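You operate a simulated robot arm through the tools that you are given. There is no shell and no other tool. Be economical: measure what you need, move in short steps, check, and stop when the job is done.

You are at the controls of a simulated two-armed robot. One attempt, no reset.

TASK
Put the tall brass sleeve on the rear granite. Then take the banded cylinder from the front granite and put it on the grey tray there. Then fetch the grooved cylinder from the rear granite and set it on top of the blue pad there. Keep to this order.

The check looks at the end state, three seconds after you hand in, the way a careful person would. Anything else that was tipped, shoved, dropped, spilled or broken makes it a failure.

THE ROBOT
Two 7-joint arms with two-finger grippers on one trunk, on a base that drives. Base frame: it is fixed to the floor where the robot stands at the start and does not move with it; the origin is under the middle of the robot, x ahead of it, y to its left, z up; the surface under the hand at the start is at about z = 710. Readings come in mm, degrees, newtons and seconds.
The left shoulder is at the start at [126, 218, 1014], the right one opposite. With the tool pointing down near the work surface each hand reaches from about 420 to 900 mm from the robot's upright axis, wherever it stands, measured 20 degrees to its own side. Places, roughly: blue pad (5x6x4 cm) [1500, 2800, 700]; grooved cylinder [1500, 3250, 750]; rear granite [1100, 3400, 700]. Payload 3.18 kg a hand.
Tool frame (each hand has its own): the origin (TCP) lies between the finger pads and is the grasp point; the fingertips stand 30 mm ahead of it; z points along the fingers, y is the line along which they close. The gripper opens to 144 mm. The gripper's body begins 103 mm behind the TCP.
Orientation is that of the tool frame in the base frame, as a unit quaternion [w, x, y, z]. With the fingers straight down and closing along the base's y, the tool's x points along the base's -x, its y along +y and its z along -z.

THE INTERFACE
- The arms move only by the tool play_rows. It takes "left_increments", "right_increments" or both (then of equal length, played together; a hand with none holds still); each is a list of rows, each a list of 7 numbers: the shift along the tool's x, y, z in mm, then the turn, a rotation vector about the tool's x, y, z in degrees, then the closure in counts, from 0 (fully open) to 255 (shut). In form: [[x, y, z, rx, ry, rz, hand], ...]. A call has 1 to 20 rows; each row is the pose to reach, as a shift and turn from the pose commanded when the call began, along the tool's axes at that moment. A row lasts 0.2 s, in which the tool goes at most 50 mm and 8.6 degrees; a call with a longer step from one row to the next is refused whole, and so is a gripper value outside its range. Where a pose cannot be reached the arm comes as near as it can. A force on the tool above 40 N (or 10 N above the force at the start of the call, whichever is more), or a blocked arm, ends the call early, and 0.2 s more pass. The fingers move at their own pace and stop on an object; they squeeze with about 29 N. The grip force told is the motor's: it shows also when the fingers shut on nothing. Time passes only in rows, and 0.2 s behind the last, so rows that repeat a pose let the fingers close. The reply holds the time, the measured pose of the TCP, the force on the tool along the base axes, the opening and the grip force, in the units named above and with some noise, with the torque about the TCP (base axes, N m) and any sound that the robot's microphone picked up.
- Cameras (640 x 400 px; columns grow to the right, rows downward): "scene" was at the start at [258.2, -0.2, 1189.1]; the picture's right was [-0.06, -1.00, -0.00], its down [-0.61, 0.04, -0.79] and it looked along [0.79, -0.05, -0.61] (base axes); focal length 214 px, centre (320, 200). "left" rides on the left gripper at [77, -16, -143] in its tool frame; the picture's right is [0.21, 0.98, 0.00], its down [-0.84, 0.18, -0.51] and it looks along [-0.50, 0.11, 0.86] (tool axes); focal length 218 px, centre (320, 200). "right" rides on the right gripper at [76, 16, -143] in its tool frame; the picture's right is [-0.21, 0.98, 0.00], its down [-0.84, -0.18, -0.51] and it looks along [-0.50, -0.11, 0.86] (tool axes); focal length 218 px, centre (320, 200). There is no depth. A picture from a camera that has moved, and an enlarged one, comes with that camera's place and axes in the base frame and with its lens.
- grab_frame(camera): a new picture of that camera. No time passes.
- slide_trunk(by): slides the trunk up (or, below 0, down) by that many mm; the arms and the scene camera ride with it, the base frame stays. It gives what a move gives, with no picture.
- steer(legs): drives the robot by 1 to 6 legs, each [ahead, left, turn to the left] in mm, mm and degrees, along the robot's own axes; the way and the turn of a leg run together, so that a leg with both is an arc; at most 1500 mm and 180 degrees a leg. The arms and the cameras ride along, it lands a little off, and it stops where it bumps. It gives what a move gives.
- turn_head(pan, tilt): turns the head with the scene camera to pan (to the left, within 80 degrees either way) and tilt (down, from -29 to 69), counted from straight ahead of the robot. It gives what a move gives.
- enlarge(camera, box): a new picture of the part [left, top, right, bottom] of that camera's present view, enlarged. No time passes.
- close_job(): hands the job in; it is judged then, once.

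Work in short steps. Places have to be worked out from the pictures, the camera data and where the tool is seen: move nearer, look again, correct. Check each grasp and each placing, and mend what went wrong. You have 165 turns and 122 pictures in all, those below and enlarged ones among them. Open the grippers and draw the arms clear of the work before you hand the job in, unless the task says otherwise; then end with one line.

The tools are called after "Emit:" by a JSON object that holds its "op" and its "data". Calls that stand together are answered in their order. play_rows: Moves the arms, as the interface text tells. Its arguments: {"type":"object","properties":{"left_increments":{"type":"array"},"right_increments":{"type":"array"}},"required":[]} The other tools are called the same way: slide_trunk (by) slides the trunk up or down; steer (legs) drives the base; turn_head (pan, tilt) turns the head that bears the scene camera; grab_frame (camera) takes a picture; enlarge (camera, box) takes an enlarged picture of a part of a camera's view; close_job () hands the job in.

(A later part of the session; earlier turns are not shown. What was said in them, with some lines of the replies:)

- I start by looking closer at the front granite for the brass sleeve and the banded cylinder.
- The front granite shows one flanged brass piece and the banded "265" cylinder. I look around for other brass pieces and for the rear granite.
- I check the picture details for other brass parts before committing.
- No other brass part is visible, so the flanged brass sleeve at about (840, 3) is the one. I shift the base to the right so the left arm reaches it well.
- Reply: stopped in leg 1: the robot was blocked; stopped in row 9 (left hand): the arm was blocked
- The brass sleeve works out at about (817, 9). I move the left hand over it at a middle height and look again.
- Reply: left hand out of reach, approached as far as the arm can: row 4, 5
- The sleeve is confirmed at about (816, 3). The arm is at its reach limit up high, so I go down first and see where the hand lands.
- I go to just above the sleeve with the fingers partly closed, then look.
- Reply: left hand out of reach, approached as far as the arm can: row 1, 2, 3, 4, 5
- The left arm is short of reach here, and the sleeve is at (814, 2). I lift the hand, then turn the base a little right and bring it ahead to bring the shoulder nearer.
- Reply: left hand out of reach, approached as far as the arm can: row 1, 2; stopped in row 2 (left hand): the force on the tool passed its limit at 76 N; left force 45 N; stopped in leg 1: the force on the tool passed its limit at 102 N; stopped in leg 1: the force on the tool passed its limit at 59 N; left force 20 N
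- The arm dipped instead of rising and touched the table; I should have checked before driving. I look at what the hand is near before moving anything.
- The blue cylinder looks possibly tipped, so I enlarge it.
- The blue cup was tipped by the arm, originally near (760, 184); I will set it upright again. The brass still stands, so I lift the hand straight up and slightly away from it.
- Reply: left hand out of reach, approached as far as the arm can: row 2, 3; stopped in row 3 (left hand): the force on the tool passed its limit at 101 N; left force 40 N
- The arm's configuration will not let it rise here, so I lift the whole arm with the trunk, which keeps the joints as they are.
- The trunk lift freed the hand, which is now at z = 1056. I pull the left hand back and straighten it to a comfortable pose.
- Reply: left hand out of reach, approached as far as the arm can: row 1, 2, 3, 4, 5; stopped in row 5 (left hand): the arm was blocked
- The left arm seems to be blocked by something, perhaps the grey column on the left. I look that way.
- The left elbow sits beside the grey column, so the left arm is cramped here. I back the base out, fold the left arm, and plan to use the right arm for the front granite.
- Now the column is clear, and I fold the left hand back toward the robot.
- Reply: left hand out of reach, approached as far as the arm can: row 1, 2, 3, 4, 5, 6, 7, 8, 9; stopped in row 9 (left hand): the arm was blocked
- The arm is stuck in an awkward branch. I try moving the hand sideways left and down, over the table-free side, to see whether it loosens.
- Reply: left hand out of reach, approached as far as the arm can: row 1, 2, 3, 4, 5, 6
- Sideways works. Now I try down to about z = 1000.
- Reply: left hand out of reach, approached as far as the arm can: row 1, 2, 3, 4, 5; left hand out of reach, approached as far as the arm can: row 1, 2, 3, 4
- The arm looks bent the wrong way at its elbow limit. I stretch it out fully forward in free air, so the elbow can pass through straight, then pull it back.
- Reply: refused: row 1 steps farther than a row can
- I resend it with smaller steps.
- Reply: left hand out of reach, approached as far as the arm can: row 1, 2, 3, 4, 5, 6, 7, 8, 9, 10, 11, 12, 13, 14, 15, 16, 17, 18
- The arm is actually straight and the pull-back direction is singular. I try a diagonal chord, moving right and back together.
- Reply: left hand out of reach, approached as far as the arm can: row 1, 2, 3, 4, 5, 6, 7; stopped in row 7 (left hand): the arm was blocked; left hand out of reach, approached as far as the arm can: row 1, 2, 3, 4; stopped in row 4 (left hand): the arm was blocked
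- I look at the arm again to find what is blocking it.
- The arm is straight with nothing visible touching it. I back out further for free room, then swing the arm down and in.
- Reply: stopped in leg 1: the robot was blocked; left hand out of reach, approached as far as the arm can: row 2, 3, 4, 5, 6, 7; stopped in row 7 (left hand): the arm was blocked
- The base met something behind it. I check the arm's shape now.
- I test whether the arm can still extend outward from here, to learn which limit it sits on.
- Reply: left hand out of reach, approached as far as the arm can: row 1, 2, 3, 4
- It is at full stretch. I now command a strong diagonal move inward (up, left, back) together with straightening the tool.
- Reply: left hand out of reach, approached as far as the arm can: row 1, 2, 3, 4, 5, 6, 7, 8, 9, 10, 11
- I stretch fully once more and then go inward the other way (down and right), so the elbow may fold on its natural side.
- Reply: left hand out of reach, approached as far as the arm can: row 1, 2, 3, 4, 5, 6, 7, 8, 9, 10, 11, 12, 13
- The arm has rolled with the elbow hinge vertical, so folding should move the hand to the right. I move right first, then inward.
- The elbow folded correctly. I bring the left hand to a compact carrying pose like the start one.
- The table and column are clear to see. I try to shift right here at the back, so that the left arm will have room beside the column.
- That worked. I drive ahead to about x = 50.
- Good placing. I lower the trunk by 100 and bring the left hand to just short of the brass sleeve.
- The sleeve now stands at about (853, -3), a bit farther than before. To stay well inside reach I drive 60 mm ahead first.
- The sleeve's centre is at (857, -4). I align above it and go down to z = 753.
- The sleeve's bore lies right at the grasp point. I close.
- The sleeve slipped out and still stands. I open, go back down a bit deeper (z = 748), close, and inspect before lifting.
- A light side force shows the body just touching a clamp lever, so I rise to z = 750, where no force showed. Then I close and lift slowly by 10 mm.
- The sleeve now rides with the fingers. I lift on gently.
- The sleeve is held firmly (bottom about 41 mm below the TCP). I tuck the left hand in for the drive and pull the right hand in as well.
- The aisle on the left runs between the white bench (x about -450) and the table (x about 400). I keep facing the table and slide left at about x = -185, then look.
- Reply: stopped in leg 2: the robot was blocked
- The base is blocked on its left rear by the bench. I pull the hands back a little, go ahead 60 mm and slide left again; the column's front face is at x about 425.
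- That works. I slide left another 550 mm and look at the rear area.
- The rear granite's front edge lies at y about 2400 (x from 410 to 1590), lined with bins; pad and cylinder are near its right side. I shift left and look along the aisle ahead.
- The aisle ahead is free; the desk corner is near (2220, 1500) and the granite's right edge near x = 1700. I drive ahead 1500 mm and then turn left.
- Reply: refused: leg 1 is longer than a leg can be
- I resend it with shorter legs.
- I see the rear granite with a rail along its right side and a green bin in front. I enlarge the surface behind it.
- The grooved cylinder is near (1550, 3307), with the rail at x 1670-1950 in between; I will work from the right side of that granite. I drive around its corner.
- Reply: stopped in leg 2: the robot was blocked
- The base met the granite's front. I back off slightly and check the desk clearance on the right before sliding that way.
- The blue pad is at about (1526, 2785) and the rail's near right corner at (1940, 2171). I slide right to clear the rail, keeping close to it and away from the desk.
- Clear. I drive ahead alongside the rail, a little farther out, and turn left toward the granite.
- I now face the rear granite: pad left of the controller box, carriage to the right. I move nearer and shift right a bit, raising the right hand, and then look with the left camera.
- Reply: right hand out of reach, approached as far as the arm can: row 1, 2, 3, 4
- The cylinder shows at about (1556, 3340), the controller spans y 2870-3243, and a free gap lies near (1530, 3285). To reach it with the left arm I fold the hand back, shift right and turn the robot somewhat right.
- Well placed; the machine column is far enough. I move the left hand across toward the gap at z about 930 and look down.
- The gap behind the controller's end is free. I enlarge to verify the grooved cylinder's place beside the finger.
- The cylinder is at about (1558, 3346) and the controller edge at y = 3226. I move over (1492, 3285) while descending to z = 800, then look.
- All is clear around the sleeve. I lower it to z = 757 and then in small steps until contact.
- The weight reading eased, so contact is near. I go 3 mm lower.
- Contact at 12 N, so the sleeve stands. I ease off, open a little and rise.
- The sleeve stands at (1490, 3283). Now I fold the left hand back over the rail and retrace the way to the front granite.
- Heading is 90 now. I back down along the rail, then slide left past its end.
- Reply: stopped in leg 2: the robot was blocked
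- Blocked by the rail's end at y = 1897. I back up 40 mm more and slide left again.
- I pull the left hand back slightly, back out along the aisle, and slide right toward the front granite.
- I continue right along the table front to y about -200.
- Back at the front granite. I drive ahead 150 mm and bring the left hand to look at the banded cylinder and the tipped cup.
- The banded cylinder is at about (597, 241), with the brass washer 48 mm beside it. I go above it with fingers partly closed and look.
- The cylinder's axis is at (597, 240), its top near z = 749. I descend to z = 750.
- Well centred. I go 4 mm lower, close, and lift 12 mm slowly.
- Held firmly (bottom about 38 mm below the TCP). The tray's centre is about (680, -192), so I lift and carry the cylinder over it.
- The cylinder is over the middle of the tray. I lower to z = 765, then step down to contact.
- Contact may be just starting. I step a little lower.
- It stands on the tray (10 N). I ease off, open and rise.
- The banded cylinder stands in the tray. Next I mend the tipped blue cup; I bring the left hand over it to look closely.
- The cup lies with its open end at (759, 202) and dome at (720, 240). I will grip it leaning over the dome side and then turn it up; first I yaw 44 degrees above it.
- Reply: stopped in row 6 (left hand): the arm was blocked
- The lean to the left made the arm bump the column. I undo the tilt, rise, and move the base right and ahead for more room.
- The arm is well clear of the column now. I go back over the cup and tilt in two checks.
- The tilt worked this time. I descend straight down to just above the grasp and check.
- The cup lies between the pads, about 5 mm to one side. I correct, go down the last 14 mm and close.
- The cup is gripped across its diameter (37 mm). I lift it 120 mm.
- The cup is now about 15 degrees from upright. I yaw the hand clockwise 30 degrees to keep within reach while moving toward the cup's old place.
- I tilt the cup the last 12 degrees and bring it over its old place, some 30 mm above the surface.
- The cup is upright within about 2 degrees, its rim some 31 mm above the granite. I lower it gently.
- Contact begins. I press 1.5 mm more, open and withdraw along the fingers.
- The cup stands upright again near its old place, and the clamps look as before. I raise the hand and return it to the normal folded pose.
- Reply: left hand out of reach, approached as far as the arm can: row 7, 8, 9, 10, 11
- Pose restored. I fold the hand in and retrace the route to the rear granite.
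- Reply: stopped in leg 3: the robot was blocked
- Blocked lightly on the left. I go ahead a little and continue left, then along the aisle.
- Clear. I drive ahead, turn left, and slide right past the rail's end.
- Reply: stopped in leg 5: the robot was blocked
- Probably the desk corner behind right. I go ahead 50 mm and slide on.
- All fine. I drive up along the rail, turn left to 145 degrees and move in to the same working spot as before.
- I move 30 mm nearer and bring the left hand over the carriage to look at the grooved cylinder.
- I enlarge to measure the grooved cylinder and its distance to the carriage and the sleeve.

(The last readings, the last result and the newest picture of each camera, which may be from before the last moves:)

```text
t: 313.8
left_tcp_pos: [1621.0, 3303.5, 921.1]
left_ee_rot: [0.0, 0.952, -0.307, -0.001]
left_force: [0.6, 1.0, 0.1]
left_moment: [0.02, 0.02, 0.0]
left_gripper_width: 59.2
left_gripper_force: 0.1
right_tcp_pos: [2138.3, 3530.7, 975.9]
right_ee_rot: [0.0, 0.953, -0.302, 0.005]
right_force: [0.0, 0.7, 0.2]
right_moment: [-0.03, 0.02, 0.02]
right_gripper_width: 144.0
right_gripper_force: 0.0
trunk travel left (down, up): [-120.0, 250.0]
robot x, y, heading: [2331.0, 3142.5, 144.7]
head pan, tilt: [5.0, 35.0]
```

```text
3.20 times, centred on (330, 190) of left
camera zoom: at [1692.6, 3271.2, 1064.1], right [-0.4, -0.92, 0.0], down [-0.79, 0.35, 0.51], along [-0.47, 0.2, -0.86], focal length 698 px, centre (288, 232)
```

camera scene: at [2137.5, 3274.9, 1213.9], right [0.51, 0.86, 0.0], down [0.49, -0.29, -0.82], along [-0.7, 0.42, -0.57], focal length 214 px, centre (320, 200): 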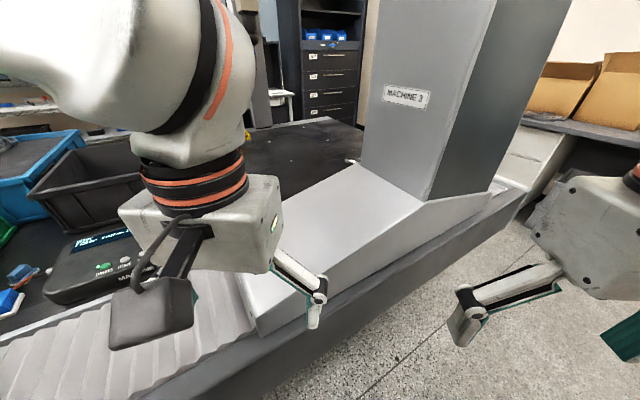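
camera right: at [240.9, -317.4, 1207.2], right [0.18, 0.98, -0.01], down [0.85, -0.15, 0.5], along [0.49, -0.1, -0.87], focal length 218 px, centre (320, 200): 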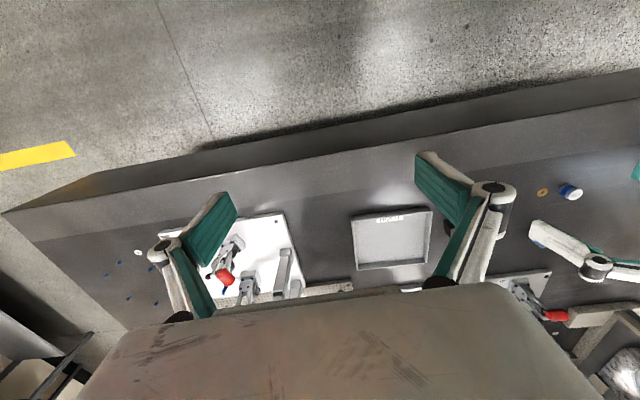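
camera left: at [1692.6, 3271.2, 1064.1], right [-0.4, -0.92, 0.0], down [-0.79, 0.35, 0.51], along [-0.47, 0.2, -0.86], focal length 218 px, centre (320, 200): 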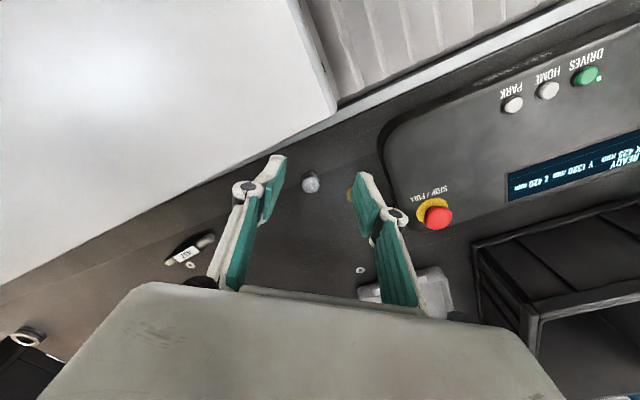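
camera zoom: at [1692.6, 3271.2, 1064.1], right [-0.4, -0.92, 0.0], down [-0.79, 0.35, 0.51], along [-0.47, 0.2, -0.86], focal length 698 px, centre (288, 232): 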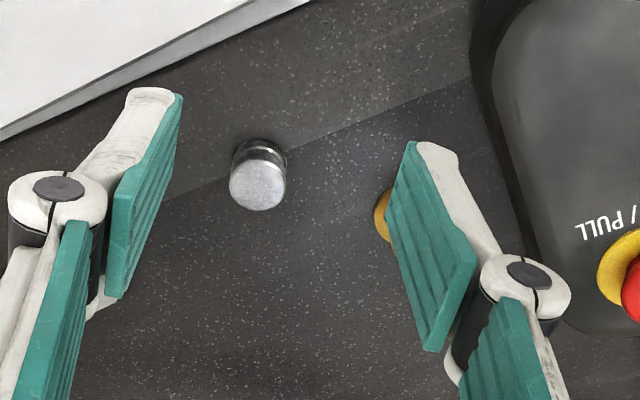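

The cylinder stands at (1549, 3348), about 36 mm tall and 29 mm wide; the sleeve is 69 mm clear along the closing line. I align above it and go to z = 790.

Emit:
{"op": "play_rows", "data": {"left_increments": [[-28, 2, 15, 0, 0, 0, 150], [-56, 4, 35, 0, 0, 0, 150], [-84.3, 5.3, 60, 0, 0, 0, 150], [-84.3, 5.3, 95, 0, 0, 0, 150], [-84.3, 5.3, 130, 0, 0, 0, 150], [-84.3, 5.3, 130, 0, 0, 0, 150]]}}

Emit:
{"op": "grab_frame", "data": {"camera": "left"}}

Emit:
{"op": "enlarge", "data": {"camera": "scene", "box": [120, 80, 420, 280]}}

```text
t: 315.2
left_tcp_pos: [1548.5, 3348.3, 790.2]
left_ee_rot: [0.0, 0.952, -0.307, -0.002]
left_force: [0.0, 0.1, 0.7]
left_moment: [0.02, 0.0, 0.03]
left_gripper_width: 59.3
left_gripper_force: 0.0
right_tcp_pos: [2139.8, 3530.7, 976.5]
right_ee_rot: [0.0, 0.954, -0.301, 0.005]
right_force: [0.7, 0.5, 0.3]
right_moment: [0.0, 0.03, 0.02]
right_gripper_width: 144.0
right_gripper_force: 0.1
trunk travel left (down, up): [-120.0, 250.0]
robot x, y, heading: [2332.9, 3141.6, 144.8]
head pan, tilt: [5.0, 35.0]
```

```text
27 pictures are left
camera left: at [1620.1, 3316.0, 932.9], right [-0.4, -0.92, 0.0], down [-0.79, 0.35, 0.51], along [-0.47, 0.2, -0.86], focal length 218 px, centre (320, 200)
```

left: 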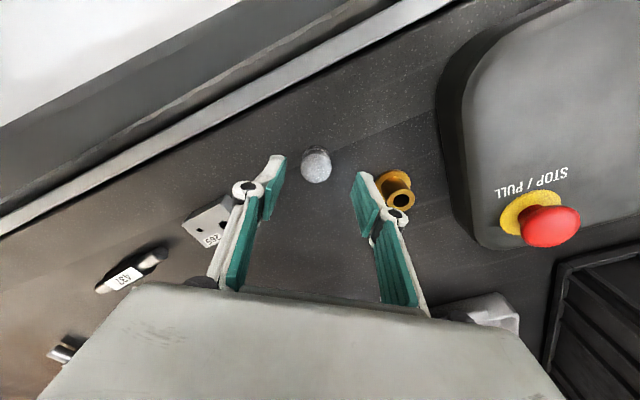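

```text
2.00 times, centred on (270, 180) of scene
camera zoom: at [2112.3, 3289.9, 1214.3], right [0.5, 0.87, 0.0], down [0.5, -0.29, -0.82], along [-0.71, 0.41, -0.57], focal length 429 px, centre (420, 240)
```

zoom: 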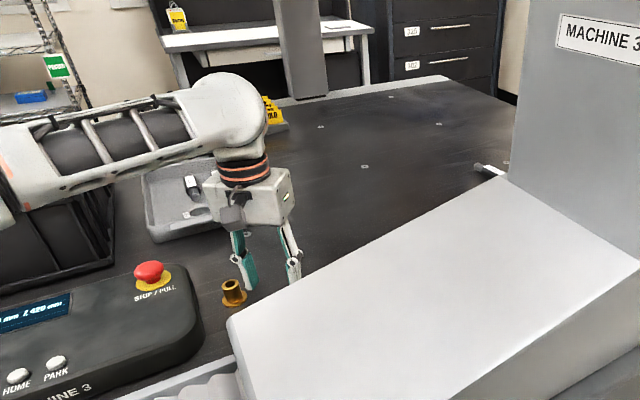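

Everything is clear. I descend to z = 748 with a 2 mm correction, close and lift slightly.

Emit:
{"op": "play_rows", "data": {"left_increments": [[2, -1.5, 20, 0, 0, 0, 150], [2, -1.5, 35, 0, 0, 0, 150], [2, -1.5, 42, 0, 0, 0, 150], [2, -1.5, 42, 0, 0, 0, 150]]}}

Emit:
{"op": "enlarge", "data": {"camera": "left", "box": [220, 120, 420, 260]}}

```text
t: 316.2
left_tcp_pos: [1549.1, 3348.2, 748.0]
left_ee_rot: [0.0, 0.952, -0.306, -0.001]
left_force: [0.1, -0.3, -0.2]
left_moment: [0.04, 0.02, 0.01]
left_gripper_width: 59.5
left_gripper_force: 0.0
right_tcp_pos: [2139.0, 3531.4, 976.3]
right_ee_rot: [-0.001, 0.953, -0.302, 0.005]
right_force: [0.3, -0.1, -0.3]
right_moment: [-0.01, -0.04, -0.01]
right_gripper_width: 144.3
right_gripper_force: 0.0
trunk travel left (down, up): [-120.0, 250.0]
robot x, y, heading: [2333.4, 3144.8, 144.9]
head pan, tilt: [5.0, 35.0]
```

```text
2.86 times, centred on (320, 190) of left
camera zoom: at [1620.8, 3316.3, 891.5], right [-0.4, -0.92, 0.0], down [-0.79, 0.35, 0.51], along [-0.47, 0.2, -0.86], focal length 624 px, centre (320, 229)
```

zoom: 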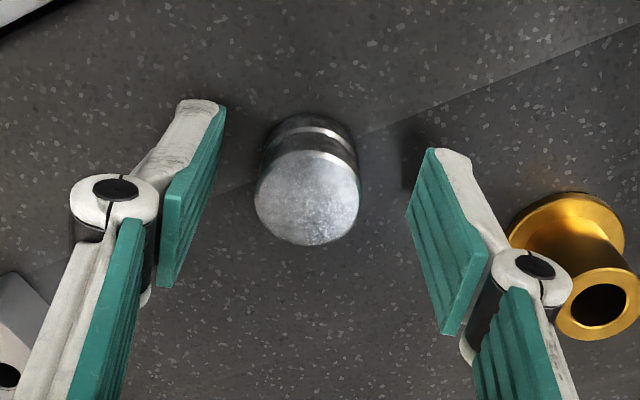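

Well centred. I close and lift 12 mm slowly.

Emit:
{"op": "play_rows", "data": {"left_increments": [[0, 0, 0, 0, 0, 0, 200], [0, 0, 0, 0, 0, 0, 255], [0, 0, 0, 0, 0, 0, 255], [0, 0, 0, 0, 0, 0, 255], [0, 0, -4, 0, 0, 0, 255], [0, 0, -8, 0, 0, 0, 255], [0, 0, -12, 0, 0, 0, 255]]}}

Emit:
{"op": "enlarge", "data": {"camera": "left", "box": [220, 120, 420, 260]}}

```text
t: 317.8
left_tcp_pos: [1549.6, 3348.2, 760.2]
left_ee_rot: [0.0, 0.952, -0.307, -0.001]
left_force: [-0.2, 0.0, -0.9]
left_moment: [0.0, 0.03, 0.03]
left_gripper_width: 28.6
left_gripper_force: 29.3
right_tcp_pos: [2139.0, 3530.8, 976.6]
right_ee_rot: [0.0, 0.953, -0.302, 0.005]
right_force: [-0.6, -0.1, -0.2]
right_moment: [0.02, -0.01, 0.0]
right_gripper_width: 144.0
right_gripper_force: 0.0
trunk travel left (down, up): [-120.0, 250.0]
robot x, y, heading: [2334.4, 3142.3, 144.8]
head pan, tilt: [5.0, 35.0]
```

```text
2.86 times, centred on (320, 190) of left
camera zoom: at [1621.1, 3316.5, 903.8], right [-0.4, -0.92, 0.0], down [-0.79, 0.35, 0.51], along [-0.47, 0.2, -0.86], focal length 624 px, centre (320, 229)
```

zoom: 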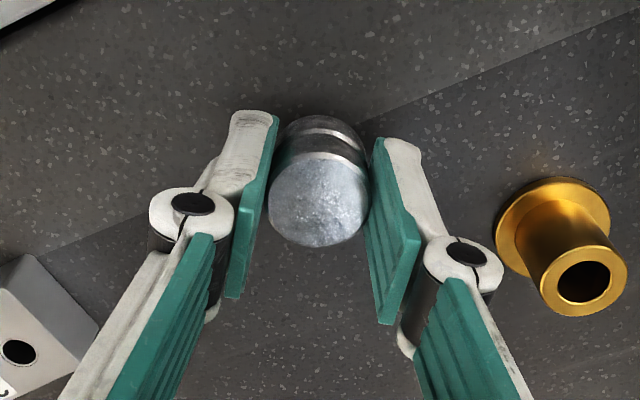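

Held (28.6 mm). I lift and carry it over the controller toward the blue pad.

Emit:
{"op": "play_rows", "data": {"left_increments": [[0, 0, -30, 0, 0, 0, 255], [0, 0, -65, 0, 0, 0, 255], [0, 0, -100, 0, 0, 0, 255], [24.5, 35.2, -110, 0, 0, 0, 255], [49, 70.4, -110, 0, 0, 0, 255], [73.5, 105.6, -110, 0, 0, 0, 255], [98, 140.8, -110, 0, 0, 0, 255], [122.5, 176, -110, 0, 0, 0, 255], [147, 211, -110, 0, 0, 0, 255], [171.5, 246.5, -110, 0, 0, 0, 255], [196, 281.8, -110, 0, 0, 0, 255], [220.5, 317, -110, 0, 0, 0, 255], [245, 352, -110, 0, 0, 0, 255], [269.5, 387.4, -110, 0, 0, 0, 255], [294, 422.6, -110, 0, 0, 0, 255], [318.5, 458, -110, 0, 0, 0, 255], [318.5, 458, -110, 0, 0, 0, 255]]}}

Emit:
{"op": "grab_frame", "data": {"camera": "left"}}

```text
t: 321.4
left_tcp_pos: [1541.0, 2786.5, 868.8]
left_ee_rot: [0.0, 0.951, -0.308, -0.001]
left_force: [0.1, 0.0, -0.3]
left_moment: [-0.01, -0.03, -0.03]
left_gripper_width: 28.9
left_gripper_force: 28.8
right_tcp_pos: [2138.5, 3532.3, 975.0]
right_ee_rot: [0.0, 0.954, -0.301, 0.006]
right_force: [0.6, -0.4, -0.3]
right_moment: [-0.05, -0.02, 0.01]
right_gripper_width: 144.0
right_gripper_force: 0.0
trunk travel left (down, up): [-120.0, 250.0]
robot x, y, heading: [2329.5, 3140.6, 144.5]
head pan, tilt: [5.0, 35.0]
```

```text
23 pictures are left
camera left: at [1612.2, 2756.0, 1011.6], right [-0.4, -0.92, 0.0], down [-0.79, 0.35, 0.51], along [-0.47, 0.2, -0.86], focal length 218 px, centre (320, 200)
```

left: 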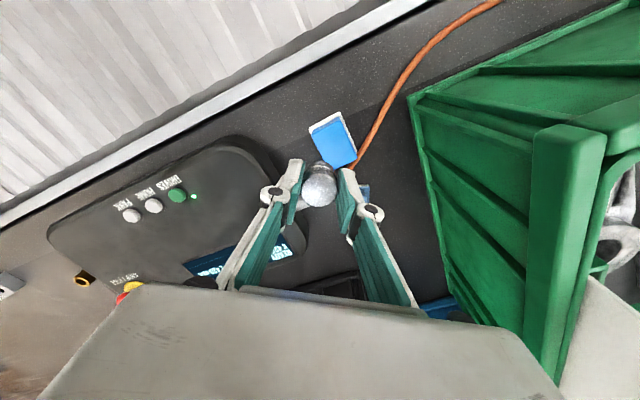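

The pad is just below in view. I enlarge it to find its centre and top.

Emit:
{"op": "enlarge", "data": {"camera": "left", "box": [260, 80, 420, 220]}}

```text
2.86 times, centred on (340, 150) of left
camera zoom: at [1612.2, 2756.0, 1011.6], right [-0.4, -0.92, 0.0], down [-0.79, 0.35, 0.51], along [-0.47, 0.2, -0.86], focal length 624 px, centre (263, 343)
```

zoom: 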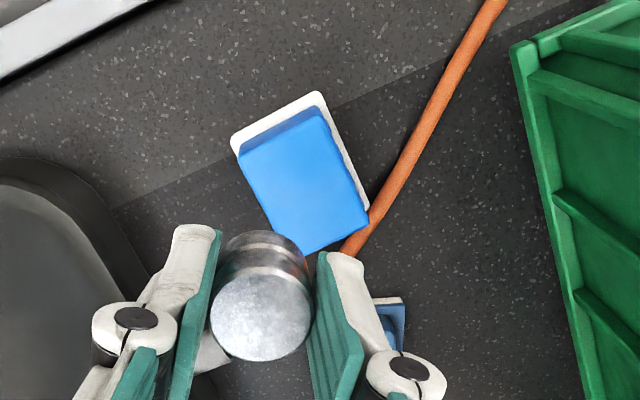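

The pad's top is only about 36 by 57 mm, so I want its height and centre exactly. I back the hand 100 mm for a second view of it.

Emit:
{"op": "play_rows", "data": {"left_increments": [[27, -20, 0, 0, 0, 0, 255], [54, -39, 0, 0, 0, 0, 255], [81, -58, 0, 0, 0, 0, 255], [81, -58, 0, 0, 0, 0, 255]]}}

Emit:
{"op": "enlarge", "data": {"camera": "left", "box": [260, 130, 420, 270]}}

```text
t: 322.4
left_tcp_pos: [1640.2, 2790.5, 870.5]
left_ee_rot: [0.0, 0.952, -0.307, 0.0]
left_force: [0.0, 0.6, -0.4]
left_moment: [0.01, -0.01, 0.02]
left_gripper_width: 29.0
left_gripper_force: 29.3
right_tcp_pos: [2138.7, 3530.7, 975.5]
right_ee_rot: [0.0, 0.954, -0.301, 0.007]
right_force: [0.1, -0.1, 0.2]
right_moment: [0.01, -0.05, 0.02]
right_gripper_width: 143.9
right_gripper_force: 0.0
trunk travel left (down, up): [-120.0, 250.0]
robot x, y, heading: [2334.9, 3144.5, 144.9]
head pan, tilt: [5.0, 35.0]
```

```text
2.86 times, centred on (340, 200) of left
camera zoom: at [1711.7, 2758.4, 1013.0], right [-0.4, -0.92, 0.0], down [-0.79, 0.35, 0.51], along [-0.47, 0.2, -0.86], focal length 624 px, centre (263, 200)
```

zoom: 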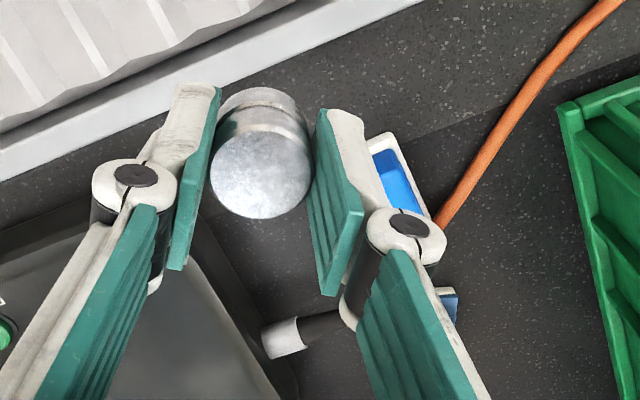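

Two views give the pad's top at z about 735, centred at (1528, 2770). I bring the cylinder over it at z = 800 and check.

Emit:
{"op": "play_rows", "data": {"left_increments": [[-20, 21, 10, 0, 0, 0, 255], [-40, 41, 25, 0, 0, 0, 255], [-60, 62, 45, 0, 0, 0, 255], [-79, 82, 70, 0, 0, 0, 255], [-79, 82, 70, 0, 0, 0, 255]]}}

Emit:
{"op": "enlarge", "data": {"camera": "left", "box": [240, 90, 400, 230]}}

```text
t: 323.6
left_tcp_pos: [1527.4, 2772.2, 800.4]
left_ee_rot: [0.0, 0.952, -0.306, -0.001]
left_force: [0.1, 1.2, -1.1]
left_moment: [-0.03, -0.03, -0.03]
left_gripper_width: 28.7
left_gripper_force: 29.0
right_tcp_pos: [2139.0, 3530.7, 976.8]
right_ee_rot: [0.0, 0.953, -0.302, 0.005]
right_force: [0.2, -0.7, -0.4]
right_moment: [0.01, 0.01, 0.01]
right_gripper_width: 144.0
right_gripper_force: 0.1
trunk travel left (down, up): [-120.0, 250.0]
robot x, y, heading: [2334.3, 3143.8, 144.8]
head pan, tilt: [5.0, 35.0]
```

```text
2.86 times, centred on (320, 160) of left
camera zoom: at [1599.3, 2740.0, 944.2], right [-0.4, -0.92, 0.0], down [-0.79, 0.35, 0.51], along [-0.47, 0.2, -0.86], focal length 624 px, centre (320, 314)
```

zoom: 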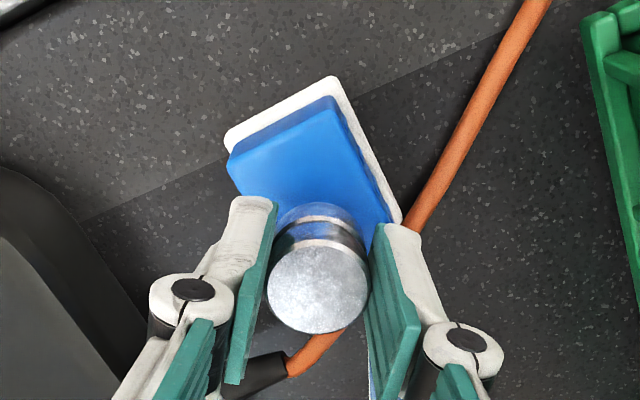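

Centring agrees within 2 mm. I lower to z = 778 and then step to contact.

Emit:
{"op": "play_rows", "data": {"left_increments": [[1.2, 1.6, 10, 0, 0, 0, 255], [1.2, 1.6, 20, 0, 0, 0, 255], [1.2, 1.6, 22, 0, 0, 0, 255], [1.2, 1.6, 22, 0, 0, 0, 255]]}}

Emit:
{"op": "play_rows", "data": {"left_increments": [[0, 0, 2, 0, 0, 0, 255], [0, 0, 4, 0, 0, 0, 255], [0, 0, 4, 0, 0, 0, 255]]}}

```text
t: 324.6
left_tcp_pos: [1527.8, 2769.7, 781.2]
left_ee_rot: [0.002, 0.952, -0.306, -0.003]
left_force: [-4.0, 0.6, 18.6]
left_moment: [0.08, 0.17, 0.04]
left_gripper_width: 29.0
left_gripper_force: 29.6
right_tcp_pos: [2140.4, 3532.8, 975.3]
right_ee_rot: [0.001, 0.954, -0.301, 0.005]
right_force: [0.3, 0.7, 0.9]
right_moment: [-0.02, -0.03, -0.03]
right_gripper_width: 144.1
right_gripper_force: 0.0
trunk travel left (down, up): [-120.0, 250.0]
robot x, y, heading: [2335.0, 3141.1, 144.8]
head pan, tilt: [5.0, 35.0]
```

```text
t: 325.4
left_tcp_pos: [1528.8, 2768.2, 777.7]
left_ee_rot: [0.001, 0.952, -0.307, -0.003]
left_force: [-4.1, 0.6, 21.6]
left_moment: [0.13, 0.17, 0.07]
left_gripper_width: 28.9
left_gripper_force: 28.6
right_tcp_pos: [2140.0, 3531.4, 976.0]
right_ee_rot: [0.001, 0.953, -0.302, 0.005]
right_force: [-0.1, -0.7, -0.5]
right_moment: [0.01, 0.0, 0.02]
right_gripper_width: 144.0
right_gripper_force: 0.0
trunk travel left (down, up): [-120.0, 250.0]
robot x, y, heading: [2331.5, 3145.2, 145.2]
head pan, tilt: [5.0, 35.0]
```

Contact came at z about 781, earlier than expected, and I pressed too far. I rise 4 mm to relax and look.

Emit:
{"op": "play_rows", "data": {"left_increments": [[0, 0, -2, 0, 0, 0, 255], [0, 0, -4, 0, 0, 0, 255], [0, 0, -4, 0, 0, 0, 255]]}}

Emit:
{"op": "enlarge", "data": {"camera": "left", "box": [240, 90, 400, 230]}}

```text
t: 326.2
left_tcp_pos: [1529.7, 2768.2, 776.4]
left_ee_rot: [0.0, 0.952, -0.307, 0.001]
left_force: [-0.2, 1.5, 2.2]
left_moment: [0.05, 0.01, -0.03]
left_gripper_width: 28.7
left_gripper_force: 29.0
right_tcp_pos: [2139.5, 3531.4, 975.5]
right_ee_rot: [0.0, 0.954, -0.301, 0.006]
right_force: [-0.1, 0.3, -0.3]
right_moment: [-0.03, -0.02, -0.01]
right_gripper_width: 144.0
right_gripper_force: 0.1
trunk travel left (down, up): [-120.0, 250.0]
robot x, y, heading: [2338.8, 3144.2, 144.8]
head pan, tilt: [5.0, 35.0]
```

```text
2.86 times, centred on (320, 160) of left
camera zoom: at [1601.2, 2736.2, 921.1], right [-0.4, -0.92, 0.0], down [-0.79, 0.35, 0.51], along [-0.46, 0.2, -0.86], focal length 624 px, centre (320, 314)
```

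zoom: 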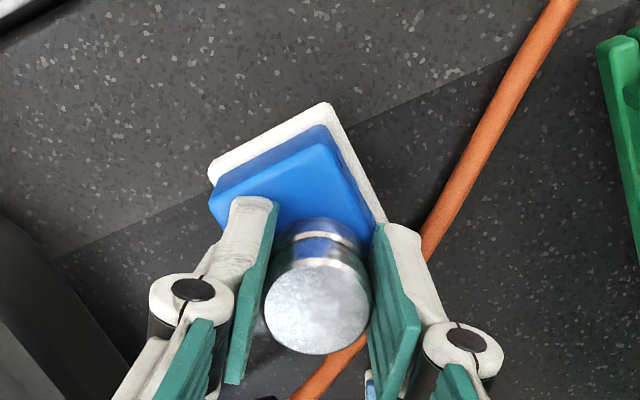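

The pad has not moved and the cylinder sits over its centre with a light contact (2 N). I open gently and look.

Emit:
{"op": "play_rows", "data": {"left_increments": [[0, 0, 0, 0, 0, 0, 190], [0, 0, 0, 0, 0, 0, 180], [0, 0, 0, 0, 0, 0, 175], [0, 0, 0, 0, 0, 0, 175]]}}

Emit:
{"op": "enlarge", "data": {"camera": "left", "box": [240, 90, 400, 230]}}

```text
t: 327.2
left_tcp_pos: [1528.7, 2768.2, 779.2]
left_ee_rot: [0.0, 0.952, -0.306, -0.001]
left_force: [0.2, -0.2, -0.6]
left_moment: [-0.02, 0.01, 0.02]
left_gripper_width: 45.2
left_gripper_force: 0.1
right_tcp_pos: [2139.4, 3531.4, 975.6]
right_ee_rot: [-0.001, 0.953, -0.302, 0.005]
right_force: [-0.5, 1.3, -0.2]
right_moment: [-0.03, 0.0, -0.01]
right_gripper_width: 143.8
right_gripper_force: 0.1
trunk travel left (down, up): [-120.0, 250.0]
robot x, y, heading: [2331.0, 3142.6, 144.9]
head pan, tilt: [5.0, 35.0]
```

```text
2.86 times, centred on (320, 160) of left
camera zoom: at [1600.4, 2736.2, 922.5], right [-0.4, -0.92, 0.0], down [-0.79, 0.35, 0.51], along [-0.47, 0.2, -0.86], focal length 624 px, centre (320, 314)
```

zoom: 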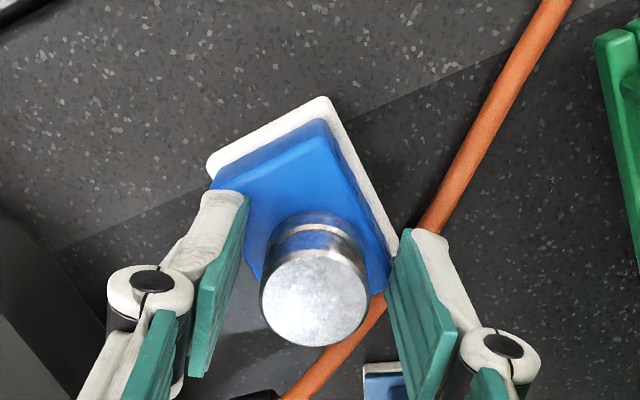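

The cylinder stands free on the pad. I rise straight up and look again.

Emit:
{"op": "play_rows", "data": {"left_increments": [[0, 0, -15, 0, 0, 0, 175], [0, 0, -40, 0, 0, 0, 175], [0, 0, -75, 0, 0, 0, 175], [0, 0, -105, 0, 0, 0, 150], [0, 0, -105, 0, 0, 0, 150]]}}

Emit:
{"op": "grab_frame", "data": {"camera": "left"}}

```text
t: 328.4
left_tcp_pos: [1531.4, 2768.6, 885.2]
left_ee_rot: [0.001, 0.952, -0.307, -0.001]
left_force: [0.5, 0.8, 0.1]
left_moment: [0.04, 0.02, 0.01]
left_gripper_width: 59.3
left_gripper_force: 0.0
right_tcp_pos: [2138.8, 3530.7, 975.6]
right_ee_rot: [0.0, 0.953, -0.302, 0.007]
right_force: [0.4, -1.2, -0.2]
right_moment: [-0.01, -0.02, -0.04]
right_gripper_width: 144.0
right_gripper_force: 0.0
trunk travel left (down, up): [-120.0, 250.0]
robot x, y, heading: [2333.1, 3146.1, 145.0]
head pan, tilt: [5.0, 35.0]
```

```text
17 pictures are left
camera left: at [1602.6, 2737.0, 1027.7], right [-0.4, -0.92, 0.0], down [-0.79, 0.35, 0.51], along [-0.47, 0.2, -0.86], focal length 218 px, centre (320, 200)
```

left: 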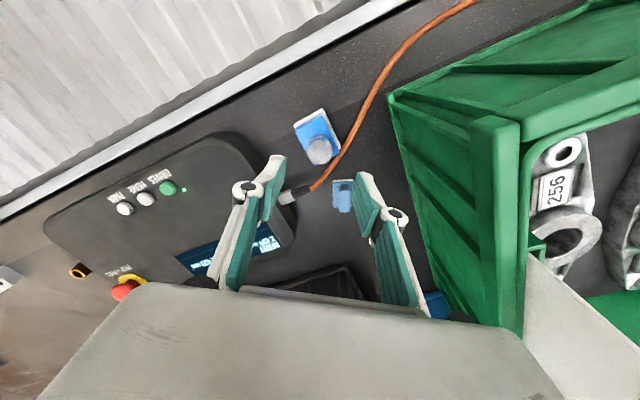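

The grooved cylinder stands on the blue pad. I draw the left arm back to its folded place.

Emit:
{"op": "play_rows", "data": {"left_increments": [[0, 0, -40, 0, 0, 0, 150], [2, -35, -75, 0, 0, 0, 150], [5, -79, -75, 0, 0, 0, 150], [8, -123, -75, 0, 0, 0, 150], [10, -168, -75, 0, 0, 0, 120], [13, -213, -75, 0, 0, 0, 80], [16, -258, -75, 0, 0, 0, 0], [18, -303, -75, 0, 0, 0, 0], [21, -348, -75, 0, 0, 0, 0], [24, -393, -75, 0, 0, 0, 0], [26, -438, -75, 0, 0, 0, 0], [29, -483, -75, 0, 0, 0, 0], [32, -528, -75, 0, 0, 0, 0], [35, -573, -75, 0, 0, 0, 0], [38, -618, -75, 0, 0, 0, 0], [40, -660, -75, 0, 0, 0, 0], [40, -660, -75, 0, 0, 0, 0]]}}

Emit:
{"op": "turn_head", "data": {"pan": 25, "tilt": 35}}

Emit:
{"op": "grab_frame", "data": {"camera": "scene"}}

```text
t: 332.0
left_tcp_pos: [1934.0, 3262.8, 956.7]
left_ee_rot: [0.0, 0.952, -0.306, -0.003]
left_force: [0.7, -0.1, 0.1]
left_moment: [-0.02, 0.02, 0.0]
left_gripper_width: 143.9
left_gripper_force: 0.1
left hand out of reach, approached as far as the arm can: row 16, 17
right_tcp_pos: [2139.4, 3531.1, 977.0]
right_ee_rot: [0.0, 0.954, -0.3, 0.005]
right_force: [0.3, -0.1, 0.4]
right_moment: [0.02, 0.03, -0.04]
right_gripper_width: 144.2
right_gripper_force: 0.2
trunk travel left (down, up): [-120.0, 250.0]
robot x, y, heading: [2332.1, 3141.7, 145.1]
head pan, tilt: [5.0, 35.0]
```

```text
t: 332.8
left_tcp_pos: [1933.4, 3262.6, 956.1]
left_ee_rot: [0.001, 0.952, -0.307, -0.001]
left_force: [0.2, -0.1, -0.3]
left_moment: [0.01, 0.02, -0.02]
left_gripper_width: 143.8
left_gripper_force: 0.1
right_tcp_pos: [2139.7, 3531.3, 975.0]
right_ee_rot: [0.0, 0.953, -0.302, 0.006]
right_force: [0.5, 0.1, -0.1]
right_moment: [0.02, 0.02, 0.0]
right_gripper_width: 144.2
right_gripper_force: 0.1
trunk travel left (down, up): [-120.0, 250.0]
robot x, y, heading: [2335.9, 3143.6, 144.9]
head pan, tilt: [25.0, 35.0]
```

```text
16 pictures are left
camera scene: at [2101.1, 3261.6, 1213.9], right [0.18, 0.98, 0.0], down [0.56, -0.1, -0.82], along [-0.81, 0.14, -0.57], focal length 214 px, centre (320, 200)
```

scene: 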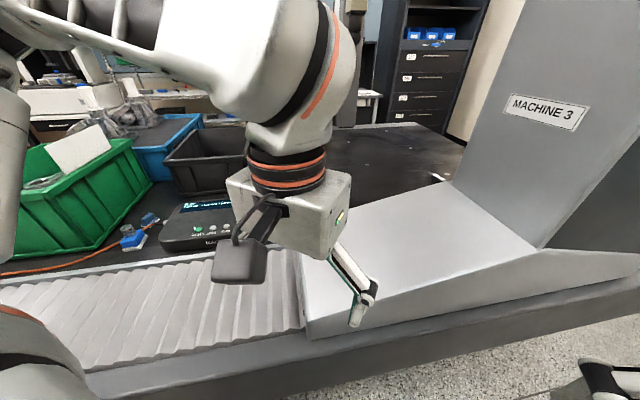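

I back the robot off so the hand is clear of the machine, and take a closer look at pad and sleeve.

Emit:
{"op": "steer", "data": {"legs": [[-120, 0, 0]]}}

Emit:
{"op": "enlarge", "data": {"camera": "scene", "box": [80, 180, 240, 280]}}

```text
t: 334.0
left_tcp_pos: [2031.5, 3195.1, 957.4]
left_ee_rot: [0.0, 0.952, -0.307, -0.002]
left_force: [0.9, -1.3, 0.8]
left_moment: [0.06, 0.04, 0.0]
left_gripper_width: 144.0
left_gripper_force: 0.1
right_tcp_pos: [2235.9, 3462.7, 975.2]
right_ee_rot: [-0.001, 0.953, -0.302, 0.005]
right_force: [0.6, 0.6, 0.5]
right_moment: [0.04, 0.01, 0.02]
right_gripper_width: 144.1
right_gripper_force: 0.1
trunk travel left (down, up): [-120.0, 250.0]
robot x, y, heading: [2430.0, 3077.1, 144.7]
head pan, tilt: [25.0, 35.0]
```

```text
4.00 times, centred on (160, 230) of scene
camera zoom: at [2198.7, 3193.1, 1213.9], right [0.17, 0.98, 0.0], down [0.56, -0.1, -0.82], along [-0.81, 0.14, -0.57], focal length 858 px, centre (960, 80)
```

zoom: 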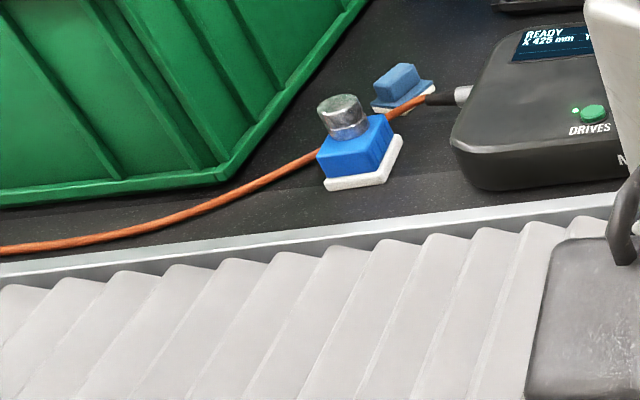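

The grooved cylinder stands steadily on the larger bright-blue pad. The sleeve is on the rear granite, the banded cylinder is in the tray, the cup is upright again, and both hands are empty, open and clear, so I hand in.

Emit:
{"op": "close_job", "data": {}}

```text
The job is handed in.
```

The job is handed in, done in the order asked: the brass sleeve stands on the rear granite, the banded cylinder in the grey tray, and the grooved cylinder on the blue pad. Early on the arm struck the front table and tipped a blue cup there, which I stood up again close to its old place. It also nudged the brass sleeve. A few times the base bumped into furniture, and the gripper lightly touched a clamp lever.
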